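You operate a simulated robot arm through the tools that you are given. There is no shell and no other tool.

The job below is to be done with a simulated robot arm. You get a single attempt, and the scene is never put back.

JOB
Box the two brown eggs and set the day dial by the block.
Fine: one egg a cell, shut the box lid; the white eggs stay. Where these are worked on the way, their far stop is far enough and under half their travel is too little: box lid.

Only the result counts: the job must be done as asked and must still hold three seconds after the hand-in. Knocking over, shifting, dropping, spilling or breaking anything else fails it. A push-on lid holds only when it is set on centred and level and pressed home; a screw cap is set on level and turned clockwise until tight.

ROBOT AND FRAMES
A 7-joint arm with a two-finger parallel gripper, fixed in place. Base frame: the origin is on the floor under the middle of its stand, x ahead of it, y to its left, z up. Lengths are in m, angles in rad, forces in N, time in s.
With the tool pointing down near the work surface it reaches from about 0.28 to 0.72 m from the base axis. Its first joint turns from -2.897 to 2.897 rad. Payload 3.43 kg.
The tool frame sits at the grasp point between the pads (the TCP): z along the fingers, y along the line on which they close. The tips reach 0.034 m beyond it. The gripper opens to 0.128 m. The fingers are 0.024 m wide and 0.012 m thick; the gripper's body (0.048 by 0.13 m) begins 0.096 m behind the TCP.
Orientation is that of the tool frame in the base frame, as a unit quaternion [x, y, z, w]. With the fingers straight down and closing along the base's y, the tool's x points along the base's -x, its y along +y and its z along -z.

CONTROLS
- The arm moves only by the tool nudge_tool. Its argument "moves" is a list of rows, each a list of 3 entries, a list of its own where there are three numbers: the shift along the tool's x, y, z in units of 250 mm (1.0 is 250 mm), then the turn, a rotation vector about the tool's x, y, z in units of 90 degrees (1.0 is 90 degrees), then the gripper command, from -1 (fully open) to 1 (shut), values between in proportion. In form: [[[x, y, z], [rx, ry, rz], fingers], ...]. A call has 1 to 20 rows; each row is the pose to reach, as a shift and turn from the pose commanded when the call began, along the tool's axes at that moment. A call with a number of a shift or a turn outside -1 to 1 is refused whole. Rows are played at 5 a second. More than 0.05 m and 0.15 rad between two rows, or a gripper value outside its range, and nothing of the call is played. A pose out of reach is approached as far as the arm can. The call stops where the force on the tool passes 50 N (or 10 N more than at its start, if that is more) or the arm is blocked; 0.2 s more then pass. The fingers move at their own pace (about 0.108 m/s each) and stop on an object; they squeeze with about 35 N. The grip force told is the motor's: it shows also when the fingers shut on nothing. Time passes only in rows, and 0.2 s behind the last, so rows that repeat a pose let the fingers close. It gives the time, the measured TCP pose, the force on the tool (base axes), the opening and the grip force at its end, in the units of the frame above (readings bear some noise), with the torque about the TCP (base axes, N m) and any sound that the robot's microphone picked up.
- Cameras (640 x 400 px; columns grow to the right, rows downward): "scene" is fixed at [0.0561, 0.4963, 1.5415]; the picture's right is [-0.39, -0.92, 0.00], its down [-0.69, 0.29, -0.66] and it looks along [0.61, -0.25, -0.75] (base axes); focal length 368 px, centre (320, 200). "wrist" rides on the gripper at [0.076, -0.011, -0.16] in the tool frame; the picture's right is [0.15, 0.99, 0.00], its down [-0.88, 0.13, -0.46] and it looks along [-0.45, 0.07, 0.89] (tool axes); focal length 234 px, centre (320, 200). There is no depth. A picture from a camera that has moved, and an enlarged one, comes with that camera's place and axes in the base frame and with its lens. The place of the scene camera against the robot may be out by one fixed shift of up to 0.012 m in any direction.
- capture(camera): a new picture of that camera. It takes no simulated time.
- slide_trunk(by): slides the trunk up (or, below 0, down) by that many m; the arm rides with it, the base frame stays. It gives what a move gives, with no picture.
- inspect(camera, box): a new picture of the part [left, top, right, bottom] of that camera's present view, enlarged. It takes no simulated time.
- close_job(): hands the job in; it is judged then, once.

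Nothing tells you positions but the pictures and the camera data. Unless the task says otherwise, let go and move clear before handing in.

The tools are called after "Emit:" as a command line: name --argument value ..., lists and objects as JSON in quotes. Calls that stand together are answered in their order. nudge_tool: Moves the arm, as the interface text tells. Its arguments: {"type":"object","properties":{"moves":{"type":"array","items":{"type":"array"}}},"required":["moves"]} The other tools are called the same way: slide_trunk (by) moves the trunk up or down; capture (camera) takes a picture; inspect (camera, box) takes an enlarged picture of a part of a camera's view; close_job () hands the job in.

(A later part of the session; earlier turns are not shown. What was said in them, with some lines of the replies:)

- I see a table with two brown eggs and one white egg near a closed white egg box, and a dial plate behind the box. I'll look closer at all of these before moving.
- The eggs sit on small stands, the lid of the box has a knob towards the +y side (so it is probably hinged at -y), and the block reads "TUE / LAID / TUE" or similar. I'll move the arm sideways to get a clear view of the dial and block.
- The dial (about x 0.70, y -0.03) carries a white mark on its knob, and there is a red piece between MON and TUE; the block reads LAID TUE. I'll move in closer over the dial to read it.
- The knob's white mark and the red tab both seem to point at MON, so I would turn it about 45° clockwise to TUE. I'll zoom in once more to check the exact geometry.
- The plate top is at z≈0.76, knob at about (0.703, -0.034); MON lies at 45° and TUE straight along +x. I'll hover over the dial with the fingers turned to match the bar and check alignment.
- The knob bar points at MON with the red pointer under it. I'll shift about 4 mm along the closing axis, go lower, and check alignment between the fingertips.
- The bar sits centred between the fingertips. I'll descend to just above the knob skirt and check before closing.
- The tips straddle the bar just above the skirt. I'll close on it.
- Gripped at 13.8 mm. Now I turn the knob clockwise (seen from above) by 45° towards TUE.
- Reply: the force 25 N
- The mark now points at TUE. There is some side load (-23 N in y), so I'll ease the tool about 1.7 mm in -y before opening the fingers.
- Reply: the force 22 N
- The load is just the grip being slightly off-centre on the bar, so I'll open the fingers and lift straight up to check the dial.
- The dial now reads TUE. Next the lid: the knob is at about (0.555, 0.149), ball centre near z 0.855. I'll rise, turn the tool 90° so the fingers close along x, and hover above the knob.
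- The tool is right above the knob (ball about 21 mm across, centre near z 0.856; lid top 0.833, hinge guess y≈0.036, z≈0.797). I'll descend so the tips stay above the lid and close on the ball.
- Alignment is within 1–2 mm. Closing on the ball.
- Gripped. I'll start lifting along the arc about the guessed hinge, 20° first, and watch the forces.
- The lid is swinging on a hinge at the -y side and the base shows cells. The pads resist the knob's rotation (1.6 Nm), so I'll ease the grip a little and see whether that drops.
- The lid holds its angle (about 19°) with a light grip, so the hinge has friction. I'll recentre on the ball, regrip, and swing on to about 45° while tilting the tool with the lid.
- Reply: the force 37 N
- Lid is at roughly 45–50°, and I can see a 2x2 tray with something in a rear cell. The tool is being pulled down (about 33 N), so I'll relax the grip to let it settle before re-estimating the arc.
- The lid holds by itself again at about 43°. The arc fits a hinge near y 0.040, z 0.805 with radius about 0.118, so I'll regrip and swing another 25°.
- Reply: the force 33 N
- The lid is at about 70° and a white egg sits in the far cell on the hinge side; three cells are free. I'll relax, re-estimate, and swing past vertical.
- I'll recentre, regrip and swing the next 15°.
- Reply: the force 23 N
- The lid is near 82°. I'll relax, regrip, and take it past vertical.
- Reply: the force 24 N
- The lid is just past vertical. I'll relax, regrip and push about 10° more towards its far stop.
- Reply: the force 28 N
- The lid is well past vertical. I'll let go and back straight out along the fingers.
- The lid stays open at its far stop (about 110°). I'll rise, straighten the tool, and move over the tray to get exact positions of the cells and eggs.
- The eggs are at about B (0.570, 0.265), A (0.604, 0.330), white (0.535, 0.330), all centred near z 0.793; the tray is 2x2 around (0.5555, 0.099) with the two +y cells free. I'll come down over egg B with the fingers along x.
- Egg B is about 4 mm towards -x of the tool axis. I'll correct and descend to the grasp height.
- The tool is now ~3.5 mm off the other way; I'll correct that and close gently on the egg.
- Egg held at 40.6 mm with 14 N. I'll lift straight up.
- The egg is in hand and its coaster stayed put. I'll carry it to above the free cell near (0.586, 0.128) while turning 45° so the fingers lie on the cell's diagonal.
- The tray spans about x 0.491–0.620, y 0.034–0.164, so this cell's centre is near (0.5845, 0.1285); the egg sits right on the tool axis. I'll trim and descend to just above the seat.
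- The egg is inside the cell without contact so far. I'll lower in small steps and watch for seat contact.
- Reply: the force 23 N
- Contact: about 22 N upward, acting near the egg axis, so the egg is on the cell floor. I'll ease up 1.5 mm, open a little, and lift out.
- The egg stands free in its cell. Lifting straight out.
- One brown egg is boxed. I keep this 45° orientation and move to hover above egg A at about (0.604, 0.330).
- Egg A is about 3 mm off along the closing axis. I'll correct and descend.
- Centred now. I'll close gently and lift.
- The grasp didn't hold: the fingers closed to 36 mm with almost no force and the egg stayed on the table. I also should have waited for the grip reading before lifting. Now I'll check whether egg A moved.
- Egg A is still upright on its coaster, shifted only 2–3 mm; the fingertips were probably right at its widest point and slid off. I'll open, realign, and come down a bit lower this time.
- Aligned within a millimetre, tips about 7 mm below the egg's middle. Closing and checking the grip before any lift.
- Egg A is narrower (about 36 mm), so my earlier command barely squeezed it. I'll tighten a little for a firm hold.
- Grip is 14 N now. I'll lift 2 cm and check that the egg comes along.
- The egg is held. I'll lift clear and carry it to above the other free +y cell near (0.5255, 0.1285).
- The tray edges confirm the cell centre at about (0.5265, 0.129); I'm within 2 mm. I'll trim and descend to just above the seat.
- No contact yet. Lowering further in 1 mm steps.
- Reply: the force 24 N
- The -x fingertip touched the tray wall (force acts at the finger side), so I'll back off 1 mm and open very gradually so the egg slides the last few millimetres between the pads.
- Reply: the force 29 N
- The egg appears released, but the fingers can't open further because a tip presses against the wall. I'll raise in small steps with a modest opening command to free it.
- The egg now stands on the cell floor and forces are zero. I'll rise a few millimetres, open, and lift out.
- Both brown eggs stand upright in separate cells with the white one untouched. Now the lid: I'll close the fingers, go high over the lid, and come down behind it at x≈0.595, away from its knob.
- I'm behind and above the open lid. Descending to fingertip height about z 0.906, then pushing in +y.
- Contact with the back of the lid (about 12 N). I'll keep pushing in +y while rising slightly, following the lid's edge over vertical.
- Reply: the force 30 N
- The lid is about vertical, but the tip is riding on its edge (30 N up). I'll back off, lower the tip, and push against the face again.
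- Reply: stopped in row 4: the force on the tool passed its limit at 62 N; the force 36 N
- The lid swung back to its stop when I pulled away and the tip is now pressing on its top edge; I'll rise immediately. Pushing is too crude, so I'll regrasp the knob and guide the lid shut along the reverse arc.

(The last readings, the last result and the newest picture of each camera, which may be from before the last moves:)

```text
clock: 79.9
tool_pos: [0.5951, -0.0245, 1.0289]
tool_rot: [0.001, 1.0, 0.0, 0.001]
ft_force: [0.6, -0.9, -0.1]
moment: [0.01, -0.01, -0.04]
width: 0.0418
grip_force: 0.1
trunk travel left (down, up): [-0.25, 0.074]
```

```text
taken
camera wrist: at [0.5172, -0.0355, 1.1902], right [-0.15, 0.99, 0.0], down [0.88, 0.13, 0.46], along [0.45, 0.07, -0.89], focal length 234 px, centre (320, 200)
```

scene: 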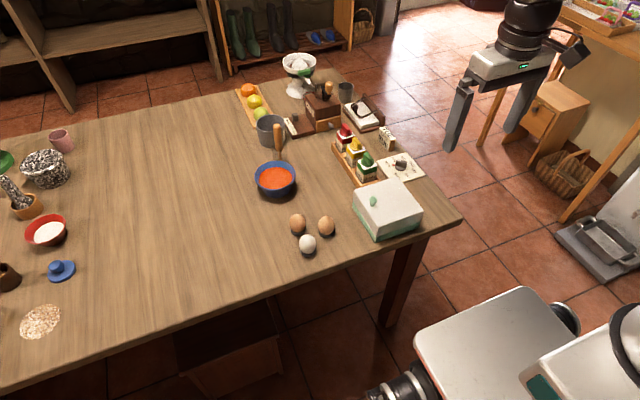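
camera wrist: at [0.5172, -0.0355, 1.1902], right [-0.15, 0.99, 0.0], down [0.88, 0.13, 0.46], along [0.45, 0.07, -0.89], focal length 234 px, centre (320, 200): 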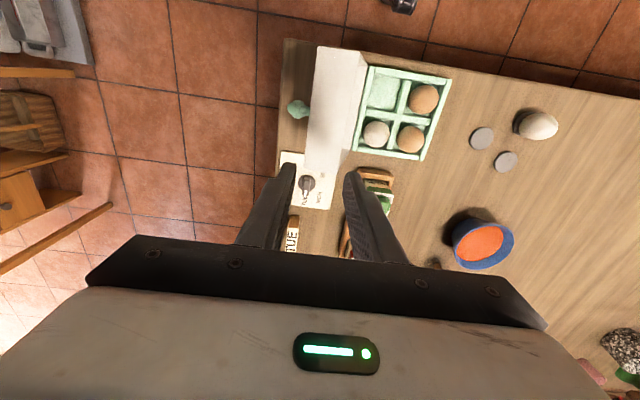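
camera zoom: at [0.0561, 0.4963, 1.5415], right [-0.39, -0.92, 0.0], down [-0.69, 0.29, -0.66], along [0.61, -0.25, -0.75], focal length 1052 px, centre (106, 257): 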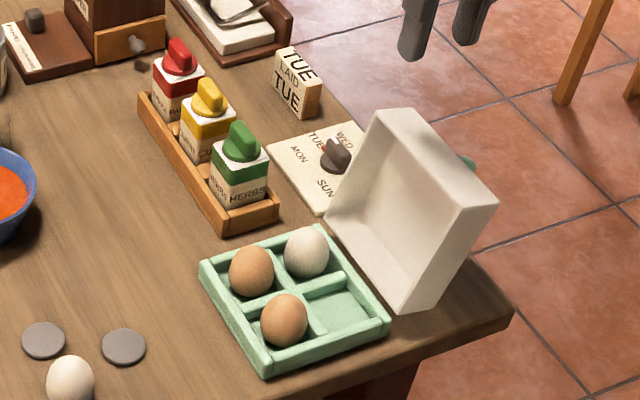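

All three eggs and the tray are in place. I'll turn the tool back to close along x and go to the side behind the knob.

Emit:
nudge_tool --moves '[[[0.013, -0.034, -0.03], [0, 0, 0.0833], 0.3], [[0.025, -0.068, -0.06], [0, 0, 0.1667], 0.3], [[0.038, -0.102, -0.09], [0, 0, 0.25], 0.3], [[0.051, -0.135, -0.12], [0, 0, 0.3333], 0.3], [[0.063, -0.169, -0.12], [0, 0, 0.4167], 0.3], [[0.076, -0.203, -0.12], [0, 0, 0.5], 0.3], [[0.089, -0.237, -0.12], [0, 0, 0.5833], 0.3], [[0.101, -0.271, -0.12], [0, 0, 0.6667], 0.3], [[0.114, -0.305, -0.12], [0, 0, 0.75], 0.3], [[0.127, -0.338, -0.12], [0, 0, 0.8333], 0.3], [[0.139, -0.372, -0.12], [0, 0, 0.9167], 0.3], [[0.152, -0.406, -0.12], [0, 0, 1.0], 0.3], [[0.152, -0.406, -0.12], [0, 0, 1.0], 0.3]]'

Emit:
capture --camera "wrist"

```text
clock: 82.7
tool_pos: [0.5568, -0.1268, 1.0587]
tool_rot: [0.708, 0.707, 0.001, 0.002]
ft_force: [0.1, 0.2, 0.6]
moment: [-0.02, 0.01, 0.04]
width: 0.0446
grip_force: 0.0
trunk travel left (down, up): [-0.25, 0.074]
```

```text
taken
camera wrist: at [0.5446, -0.05, 1.2196], right [0.99, 0.14, 0.0], down [0.13, -0.88, 0.46], along [0.07, -0.45, -0.89], focal length 234 px, centre (320, 200)
```

wrist: 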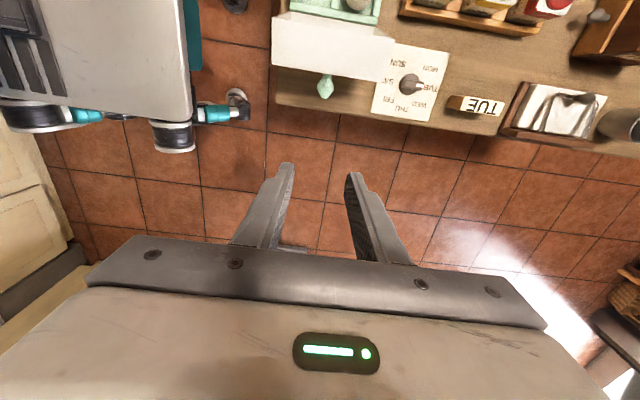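

Emit:
nudge_tool --moves '[[[0, 0, 0.05], [0, 0.0852, 0], 0.3], [[0, 0, 0.1], [0, 0.1704, 0], 0.3], [[0, 0, 0.16], [0, 0.2556, 0], 0.3], [[0, 0, 0.21], [0, 0.3408, 0], 0.3], [[0, 0, 0.27], [0, 0.426, 0], 0.3], [[0, 0, 0.32], [0, 0.511, 0], 0.3], [[0, 0, 0.32], [0, 0.511, 0], 0.3]]'

Emit:
inspect --camera "wrist" --box '[210, 60, 430, 230]'

Emit:
inspect --camera "scene" --box '[330, 110, 460, 250]'

```text
clock: 84.3
tool_pos: [0.5578, -0.1271, 0.9778]
tool_rot: [0.65, 0.651, 0.278, -0.276]
ft_force: [0.2, -0.1, -0.9]
moment: [0.03, -0.04, -0.01]
width: 0.0447
grip_force: 0.1
trunk travel left (down, up): [-0.25, 0.074]
```

```text
2.35 times, centred on (320, 145) of wrist
camera zoom: at [0.5451, -0.1898, 1.1442], right [0.99, 0.1, 0.11], down [0.13, -0.94, -0.32], along [0.07, 0.33, -0.94], focal length 551 px, centre (320, 329)
```

zoom: 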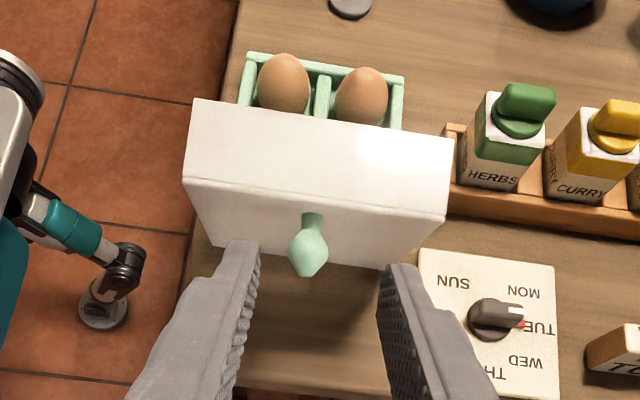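

```text
2.86 times, centred on (395, 180) of scene
camera zoom: at [0.0561, 0.4963, 1.5415], right [-0.39, -0.92, 0.0], down [-0.69, 0.29, -0.66], along [0.61, -0.25, -0.75], focal length 1052 px, centre (106, 257)
```

zoom: 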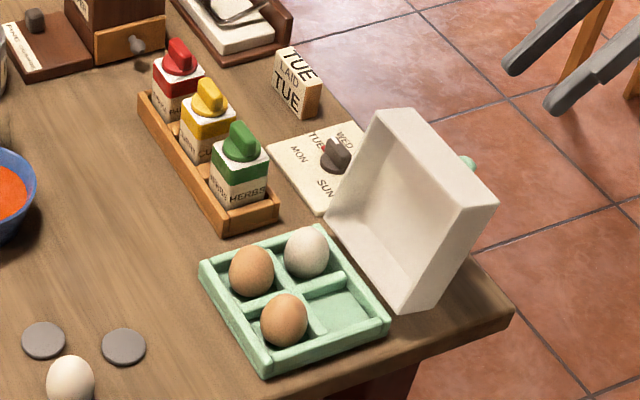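

The lid rests at its stop (about 119°), knob ball near (y -0.054, z 0.877). I'll line up and approach along the fingers, stopping a little short to verify.

Emit:
nudge_tool --moves '[[[-0.045, -0.006, 0], [0, 0, 0], 0.3], [[-0.091, -0.011, 0], [0, 0, 0], 0.3], [[-0.091, -0.011, 0.1], [0, 0, 0], 0.3], [[-0.091, -0.011, 0.2], [0, 0, 0], 0.3], [[-0.091, -0.011, 0.27], [0, 0, 0], 0.3], [[-0.091, -0.011, 0.27], [0, 0, 0], 0.3]]'

Emit:
inspect --camera "wrist" --box '[210, 60, 430, 230]'

Emit:
inspect --camera "scene" --box '[350, 110, 460, 220]'

```text
clock: 85.7
tool_pos: [0.5547, -0.0906, 0.9154]
tool_rot: [0.651, 0.651, 0.278, -0.275]
ft_force: [0.5, 0.1, 0.2]
moment: [0.0, 0.01, 0.01]
width: 0.0446
grip_force: 0.2
trunk travel left (down, up): [-0.25, 0.074]
```

```text
2.35 times, centred on (320, 145) of wrist
camera zoom: at [0.5419, -0.153, 1.0827], right [0.99, 0.1, 0.11], down [0.13, -0.94, -0.32], along [0.07, 0.33, -0.94], focal length 551 px, centre (320, 329)
```

zoom: 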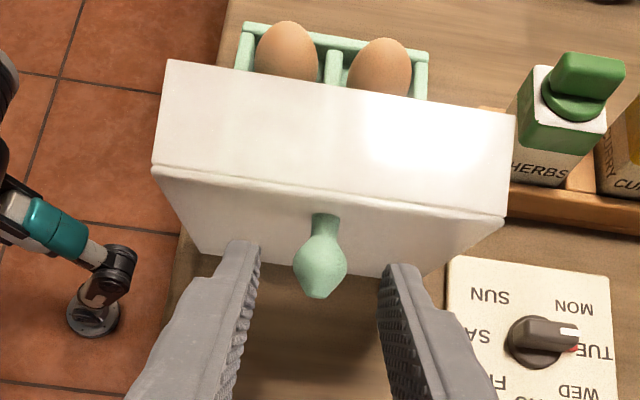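

```text
3.64 times, centred on (405, 165) of scene
camera zoom: at [0.0561, 0.4963, 1.5415], right [-0.39, -0.92, 0.0], down [-0.69, 0.29, -0.66], along [0.61, -0.25, -0.75], focal length 1338 px, centre (11, 327)
```

zoom: 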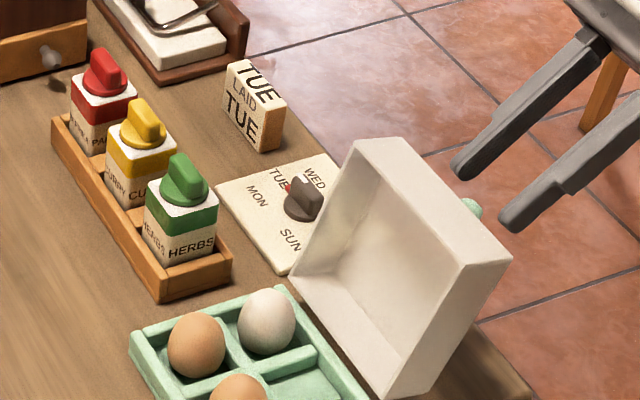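

The ball is where predicted. Final approach and grip with moderate force.

Emit:
nudge_tool --moves '[[[-0.015, 0.003, 0.06], [0, 0, 0], 0.3], [[-0.015, 0.003, 0.128], [0, 0, 0], 0.3], [[-0.015, 0.003, 0.128], [0, 0, 0], 0.5], [[-0.015, 0.003, 0.128], [0, 0, 0], 0.65], [[-0.015, 0.003, 0.128], [0, 0, 0], 0.69], [[-0.015, 0.003, 0.128], [0, 0, 0], 0.69]]'

Emit:
inspect --camera "wrist" --box '[210, 60, 430, 230]'

```text
clock: 87.1
tool_pos: [0.554, -0.072, 0.8904]
tool_rot: [0.651, 0.651, 0.277, -0.276]
ft_force: [-10.6, -0.2, 0.9]
moment: [-0.03, 0.28, -0.32]
width: 0.0248
grip_force: 45.2
trunk travel left (down, up): [-0.25, 0.074]
```

```text
2.35 times, centred on (320, 145) of wrist
camera zoom: at [0.5423, -0.1343, 1.058], right [0.99, 0.1, 0.11], down [0.13, -0.94, -0.32], along [0.07, 0.33, -0.94], focal length 551 px, centre (320, 329)
```

zoom: 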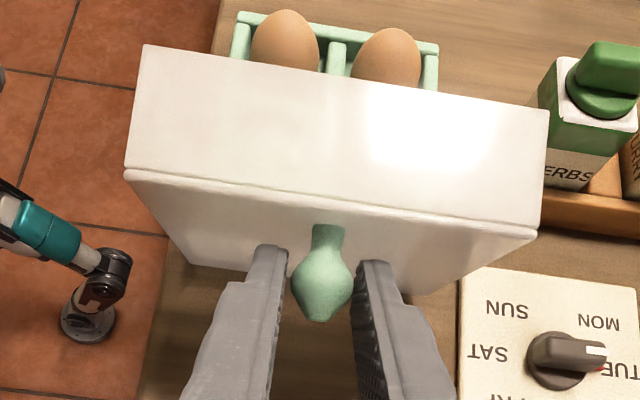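

Emit:
nudge_tool --moves '[[[0, -0.004, 0], [0, 0, 0], 0.67], [[0, -0.004, 0], [0, 0, 0], 0.65], [[0, -0.004, 0], [0, 0, 0], 0.65]]'

```text
clock: 87.9
tool_pos: [0.5547, -0.0729, 0.8913]
tool_rot: [0.651, 0.651, 0.277, -0.275]
ft_force: [-10.8, 4.8, -4.1]
moment: [0.03, 0.16, -0.36]
width: 0.025
grip_force: 45.4
trunk travel left (down, up): [-0.25, 0.074]
```

Emit:
nudge_tool --moves '[[[0, 0, 0], [0, 0, 0], 0.635], [[0, 0, 0], [0, 0, 0], 0.63], [[0, 0, 0], [0, 0, 0], 0.63]]'

```text
clock: 88.7
tool_pos: [0.5553, -0.0716, 0.8909]
tool_rot: [0.65, 0.651, 0.277, -0.276]
ft_force: [-10.1, 7.2, -5.5]
moment: [0.1, 0.17, -0.3]
width: 0.025
grip_force: 45.0
trunk travel left (down, up): [-0.25, 0.074]
```

The knob is firmly held. I'll guide the lid back from its stop to roughly vertical along the known arc, untilting slowly.

Emit:
nudge_tool --moves '[[[0.0516, 0, -0.004], [0, -0.0222, 0], 0.63], [[0.104, 0, -0.0028], [0, -0.0444, 0], 0.63], [[0.155, 0, 0.003], [0, -0.0667, 0], 0.63], [[0.206, 0, 0.015], [0, -0.0889, 0], 0.63], [[0.255, 0, 0.0325], [0, -0.1111, 0], 0.63], [[0.255, 0, 0.0325], [0, -0.1111, 0], 0.63]]'

Emit:
inspect --camera "scene" --box '[330, 110, 460, 250]'

Emit:
inspect --camera "wrist" --box '[210, 60, 430, 230]'

```text
clock: 90.1
tool_pos: [0.5555, -0.0234, 0.9296]
tool_rot: [0.671, 0.674, 0.217, -0.219]
ft_force: [-19.8, 0.7, -22.7]
moment: [-1.21, 0.25, 0.2]
width: 0.0252
grip_force: 45.3
trunk travel left (down, up): [-0.25, 0.074]
```

```text
2.86 times, centred on (395, 180) of scene
camera zoom: at [0.0561, 0.4963, 1.5415], right [-0.39, -0.92, 0.0], down [-0.69, 0.29, -0.66], along [0.61, -0.25, -0.75], focal length 1052 px, centre (106, 257)
```

zoom: 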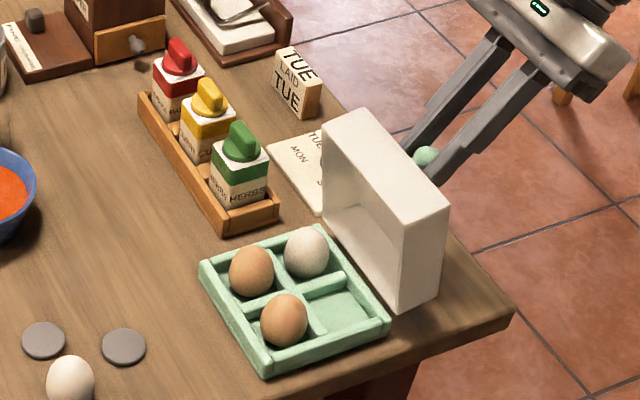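

```text
2.35 times, centred on (320, 145) of wrist
camera zoom: at [0.543, -0.0555, 1.1037], right [0.99, 0.12, 0.09], down [0.13, -0.98, -0.15], along [0.07, 0.16, -0.99], focal length 551 px, centre (320, 329)
```

zoom: 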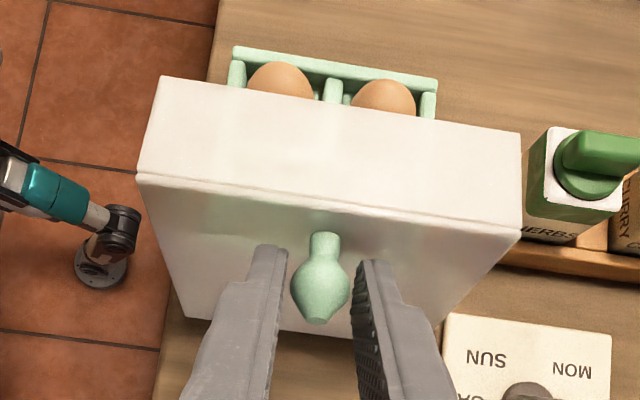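

The lid is vertical. Continuing the arc past vertical to about 60°, with small corrections for the side and down forces.

Emit:
nudge_tool --moves '[[[0.0388, -0.004, 0.0164], [0, -0.0289, 0], 0.63], [[0.088, -0.006, 0.0336], [0, -0.0556, 0], 0.63], [[0.136, -0.006, 0.0556], [0, -0.0822, 0], 0.63], [[0.181, -0.006, 0.082], [0, -0.1089, 0], 0.63], [[0.223, -0.006, 0.113], [0, -0.1356, 0], 0.63], [[0.223, -0.006, 0.113], [0, -0.1356, 0], 0.63]]'

Emit:
inspect --camera "scene" --box '[330, 110, 460, 250]'

Emit:
inspect --camera "wrist" --box '[210, 60, 430, 230]'

```text
clock: 91.5
tool_pos: [0.5547, 0.0369, 0.9418]
tool_rot: [0.692, 0.692, 0.149, -0.142]
ft_force: [1.3, -8.9, -10.2]
moment: [-1.26, 0.01, 0.16]
width: 0.0255
grip_force: 45.0
trunk travel left (down, up): [-0.25, 0.074]
```

```text
2.86 times, centred on (395, 180) of scene
camera zoom: at [0.0561, 0.4963, 1.5415], right [-0.39, -0.92, 0.0], down [-0.69, 0.29, -0.66], along [0.61, -0.25, -0.75], focal length 1052 px, centre (106, 257)
```

zoom: 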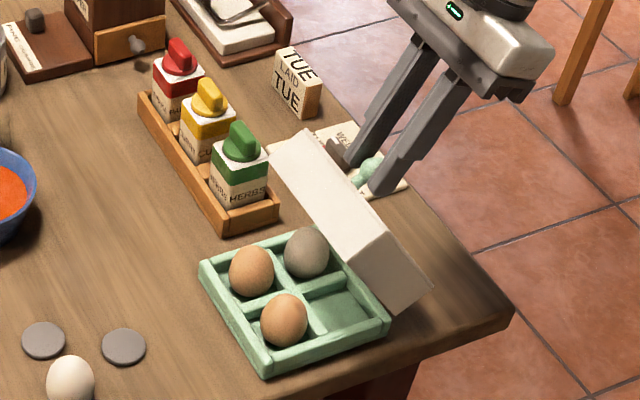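

```text
2.35 times, centred on (320, 145) of wrist
camera zoom: at [0.5414, 0.0427, 1.1193], right [0.99, 0.13, 0.06], down [0.13, -0.99, 0.06], along [0.07, -0.05, -1.0], focal length 551 px, centre (320, 329)
```

zoom: 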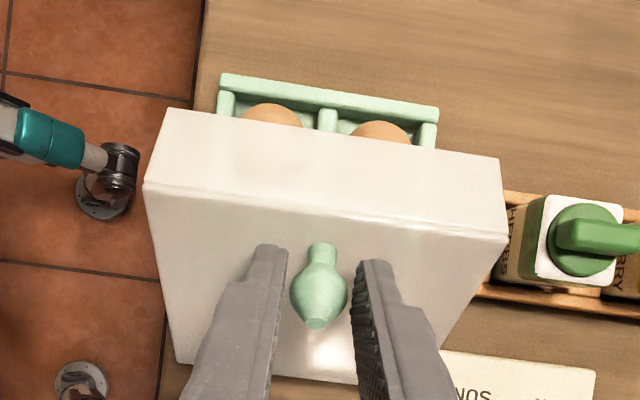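

Lid at about 60° and forces are low. Continuing down to about 30°.

Emit:
nudge_tool --moves '[[[0.0456, 0, 0.029], [0, -0.0267, 0], 0.63], [[0.088, 0, 0.06], [0, -0.0533, 0], 0.63], [[0.126, 0, 0.095], [0, -0.08, 0], 0.63], [[0.162, 0, 0.1336], [0, -0.1067, 0], 0.63], [[0.1924, 0, 0.1744], [0, -0.1333, 0], 0.63], [[0.1924, 0, 0.1744], [0, -0.1333, 0], 0.63]]'

Emit:
inspect --camera "scene" --box '[330, 110, 460, 250]'

Emit:
inspect --camera "wrist" --box '[210, 60, 430, 230]'

```text
clock: 92.9
tool_pos: [0.5546, 0.1002, 0.9215]
tool_rot: [0.703, 0.704, 0.077, -0.07]
ft_force: [20.8, 1.9, 18.5]
moment: [-1.02, -0.23, 0.11]
width: 0.0251
grip_force: 45.5
trunk travel left (down, up): [-0.25, 0.074]
```

```text
2.86 times, centred on (395, 180) of scene
camera zoom: at [0.0561, 0.4963, 1.5415], right [-0.39, -0.92, 0.0], down [-0.69, 0.29, -0.66], along [0.61, -0.25, -0.75], focal length 1052 px, centre (106, 257)
```

zoom: 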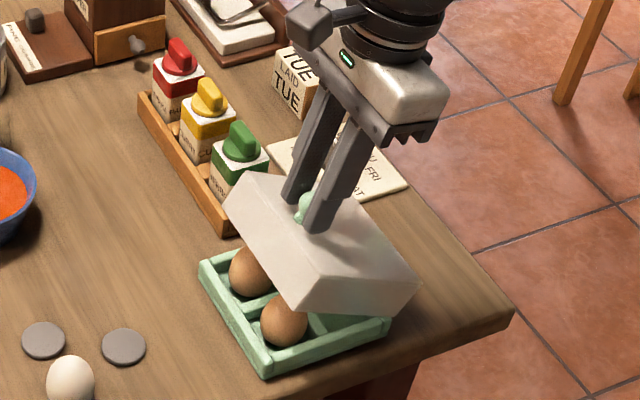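

```text
2.35 times, centred on (320, 145) of wrist
camera zoom: at [0.5405, 0.1419, 1.0942], right [0.99, 0.14, 0.04], down [0.13, -0.96, 0.27], along [0.08, -0.26, -0.96], focal length 551 px, centre (320, 329)
```

zoom: 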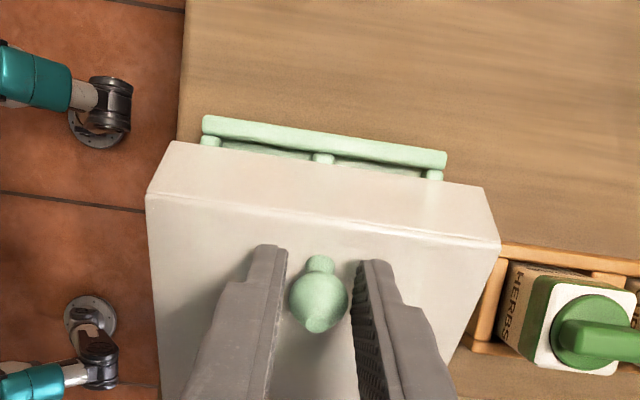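

Lid at about 30°. I'll correct the side load and take it to a few degrees from shut.

Emit:
nudge_tool --moves '[[[0.0372, 0.004, 0.0304], [0, -0.0267, 0], 0.63], [[0.0684, 0.006, 0.0712], [0, -0.0544, 0], 0.63], [[0.0924, 0.006, 0.1104], [0, -0.0767, 0], 0.63], [[0.1116, 0.006, 0.1484], [0, -0.0989, 0], 0.63], [[0.1116, 0.006, 0.1484], [0, -0.0989, 0], 0.63]]'

Emit:
inspect --camera "scene" --box '[330, 150, 450, 250]'

Emit:
inspect --camera "wrist" --box '[210, 60, 430, 230]'

```text
clock: 94.1
tool_pos: [0.5548, 0.1362, 0.8886]
tool_rot: [0.707, 0.707, 0.019, -0.017]
ft_force: [11.3, 6.4, 12.7]
moment: [-0.77, -0.05, 0.1]
width: 0.0253
grip_force: 45.1
trunk travel left (down, up): [-0.25, 0.074]
```

```text
4.00 times, centred on (390, 200) of scene
camera zoom: at [0.0561, 0.4963, 1.5415], right [-0.39, -0.92, 0.0], down [-0.69, 0.29, -0.66], along [0.61, -0.25, -0.75], focal length 1472 px, centre (40, 200)
```

zoom: 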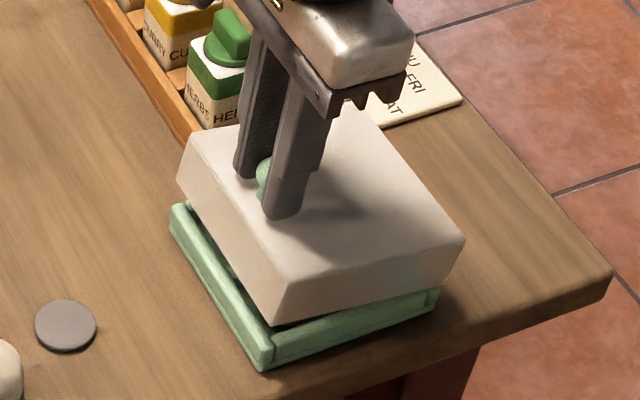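

```text
2.35 times, centred on (320, 145) of wrist
camera zoom: at [0.542, 0.2041, 1.0526], right [0.99, 0.15, 0.01], down [0.13, -0.9, 0.41], along [0.07, -0.41, -0.91], focal length 551 px, centre (320, 329)
```

zoom: 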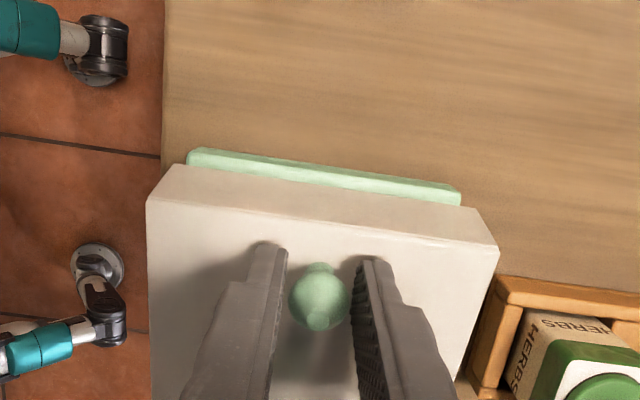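

Nearly shut. I'll bring it down the last few degrees and press lightly.

Emit:
nudge_tool --moves '[[[0.01, 0.003, 0.02], [0, -0.012, 0], 0.63], [[0.019, 0.004, 0.036], [0, -0.024, 0], 0.63], [[0.027, 0.004, 0.052], [0, -0.033, 0], 0.63], [[0.027, 0.004, 0.052], [0, -0.033, 0], 0.63]]'

Emit:
inspect --camera "scene" --box '[330, 150, 450, 250]'

Emit:
inspect --camera "wrist" --box '[210, 60, 430, 230]'

```text
clock: 95.1
tool_pos: [0.5547, 0.1443, 0.8752]
tool_rot: [0.706, 0.708, -0.001, 0.002]
ft_force: [-5.9, 16.0, 16.2]
moment: [-0.43, 0.19, 0.08]
width: 0.0255
grip_force: 45.0
trunk travel left (down, up): [-0.25, 0.074]
```

```text
4.00 times, centred on (390, 200) of scene
camera zoom: at [0.0561, 0.4963, 1.5415], right [-0.39, -0.92, 0.0], down [-0.69, 0.29, -0.66], along [0.61, -0.25, -0.75], focal length 1472 px, centre (40, 200)
```

zoom: 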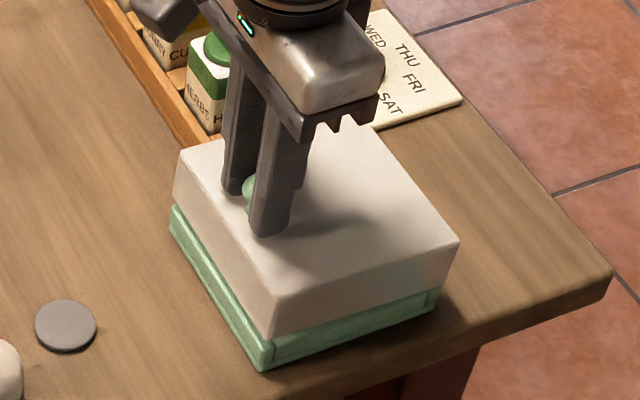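

```text
2.35 times, centred on (320, 145) of wrist
camera zoom: at [0.5423, 0.2207, 1.0364], right [0.99, 0.15, 0.0], down [0.13, -0.88, 0.46], along [0.07, -0.45, -0.89], focal length 551 px, centre (320, 329)
```

zoom: 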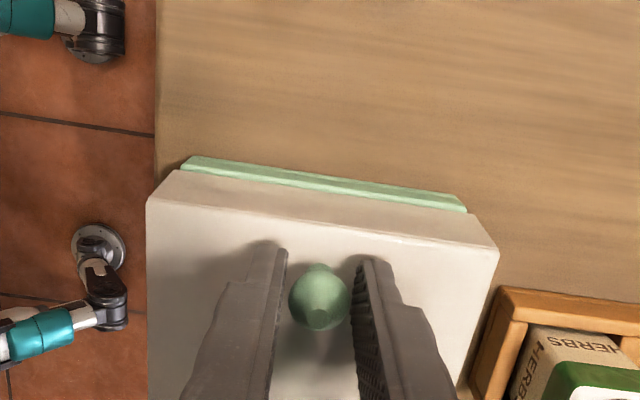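

It looks shut. I'll let go of the knob, rise, and compare with the original closed view.

Emit:
nudge_tool --moves '[[[0, 0, 0], [0, 0, 0], 0.55], [[0, 0, 0], [0, 0, 0], 0.35], [[0, 0, 0], [0, 0, 0], 0.3], [[0, 0, -0.06], [0, 0, 0], 0.3], [[0, 0, -0.16], [0, 0, 0], 0.3], [[0, 0, -0.3], [0, 0, 0], 0.3], [[0, 0, -0.3], [0, 0, 0], 0.3]]'

Emit:
inspect --camera "scene" --box '[345, 170, 430, 245]'

Emit:
inspect --camera "wrist" --box '[250, 110, 390, 230]'

```text
clock: 96.7
tool_pos: [0.5559, 0.1447, 0.9497]
tool_rot: [0.707, 0.707, 0.001, 0.002]
ft_force: [1.0, -0.3, 0.1]
moment: [0.0, -0.03, 0.01]
width: 0.0446
grip_force: 0.1
trunk travel left (down, up): [-0.25, 0.074]
```

```text
5.33 times, centred on (388, 208) of scene
camera zoom: at [0.0561, 0.4963, 1.5415], right [-0.39, -0.92, 0.0], down [-0.69, 0.29, -0.66], along [0.61, -0.25, -0.75], focal length 1963 px, centre (-40, 160)
```

zoom: 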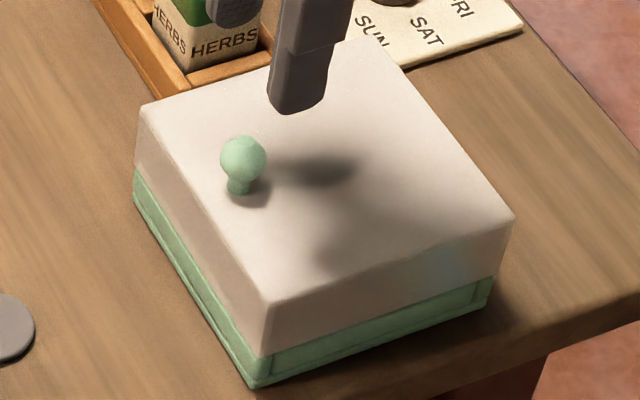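

```text
3.33 times, centred on (320, 170) of wrist
camera zoom: at [0.5425, 0.2207, 1.1105], right [0.99, 0.15, 0.0], down [0.13, -0.88, 0.46], along [0.07, -0.45, -0.89], focal length 781 px, centre (320, 300)
```

zoom: 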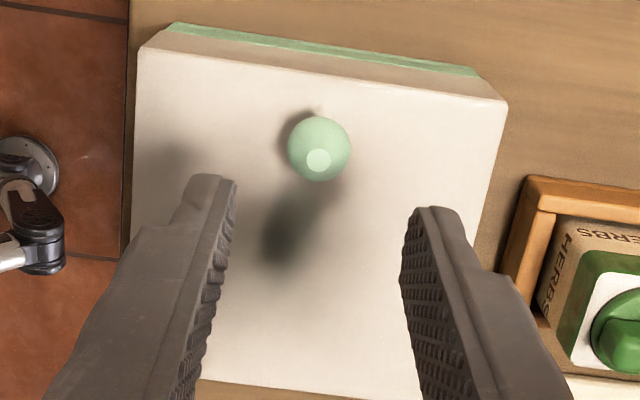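

The lid matches its original closed position exactly. I'll move clear and check the dial and everything else once more.

Emit:
nudge_tool --moves '[[[0, 0, -0.15], [0, 0, 0], 0.3], [[0, 0, -0.3], [0, 0, 0], 0.3], [[0, 0, -0.45], [0, 0, 0], 0.2], [[0, -0.15, -0.55], [0, 0, 0], 0.0], [[0, -0.3, -0.6], [0, 0, 0], 0.0], [[0, -0.4, -0.6], [0, 0, 0], 0.0], [[0, -0.4, -0.6], [0, 0, 0], 0.0]]'

Emit:
capture --camera "scene"

Emit:
inspect --camera "scene" --box '[370, 140, 430, 185]'

Emit:
inspect --camera "scene" --box '[260, 150, 450, 260]'

Emit:
capture --camera "wrist"

```text
clock: 98.3
tool_pos: [0.4565, 0.1435, 1.1014]
tool_rot: [0.707, 0.707, 0.002, 0.002]
ft_force: [0.2, -0.3, 0.3]
moment: [0.0, -0.02, 0.0]
width: 0.064
grip_force: 0.0
trunk travel left (down, up): [-0.25, 0.074]
```

```text
taken
```

scene: 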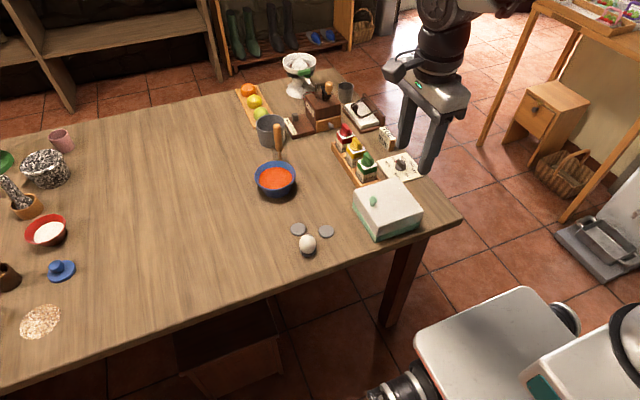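

```text
8.89 times, centred on (400, 162) of scene
camera zoom: at [0.0561, 0.4963, 1.5415], right [-0.39, -0.92, 0.0], down [-0.69, 0.29, -0.66], along [0.61, -0.25, -0.75], focal length 3272 px, centre (-391, 533)
```

zoom: 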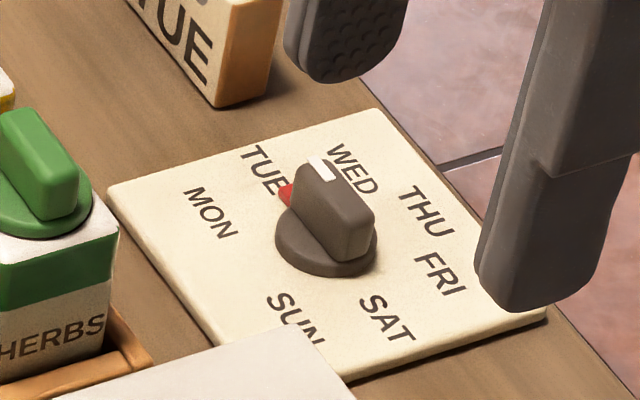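

```text
3.37 times, centred on (355, 205) of scene
camera zoom: at [0.0561, 0.4963, 1.5415], right [-0.39, -0.92, 0.0], down [-0.69, 0.29, -0.66], along [0.61, -0.25, -0.75], focal length 1240 px, centre (202, 183)
```

zoom: 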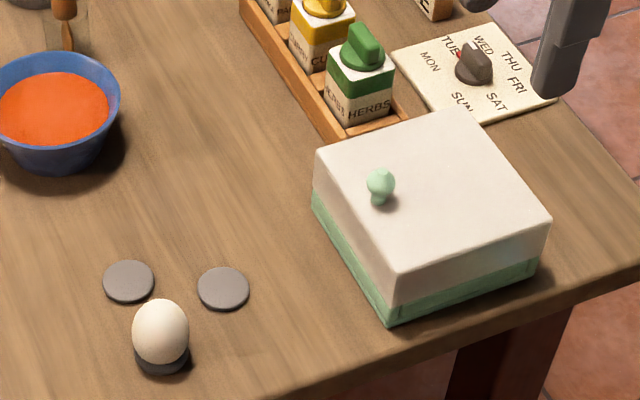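

```text
taken
camera wrist: at [0.4436, 0.2188, 1.2625], right [0.99, 0.15, 0.0], down [0.13, -0.88, 0.46], along [0.07, -0.45, -0.89], focal length 234 px, centre (320, 200)
```

wrist: 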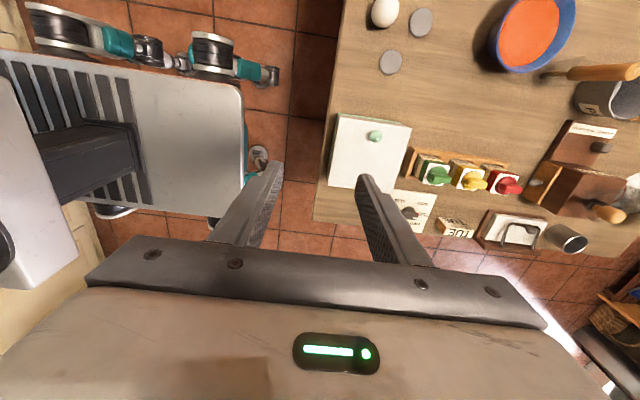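

The box is shut with both brown eggs inside in separate cells, the dial points at TUE as the block says, the white eggs are untouched, and the arm is clear. Handing in.

Emit:
close_job

```text
The job is handed in.
```

The job is handed in: both brown eggs are in the box, one to a cell, the lid is shut, and the day dial is set to TUE. No score came back with the hand-in, so this is my own check from the last pictures.

- **Eggs:** The two brown eggs took the two cells on the knob side. The white egg already in the box and the white egg on the table were left alone. My first grip on the second egg failed and shifted it 2–3 mm on its coaster. It stayed upright, and the second try held. I couldn't lower it fully because a fingertip met the tray wall, so it slid the last few millimetres into its cell and stood upright.
- **Dial:** The block reads "LAID TUE". The dial was on MON, so I turned it clockwise by 45°, and it now points at TUE.
- **Lid:** I opened the lid to its far stop, loaded the eggs and closed it by its knob. It now sits in the same position as in the first pictures. My first attempt to close it, by pushing from behind, went wrong. The lid swung back to its stop and the fingers pressed on its edge at 62 N before the move stopped. The eggs and tray had not moved afterwards.

The two coasters the brown eggs stood on are still on the table where they were, and the arm was clear of everything at hand-in.
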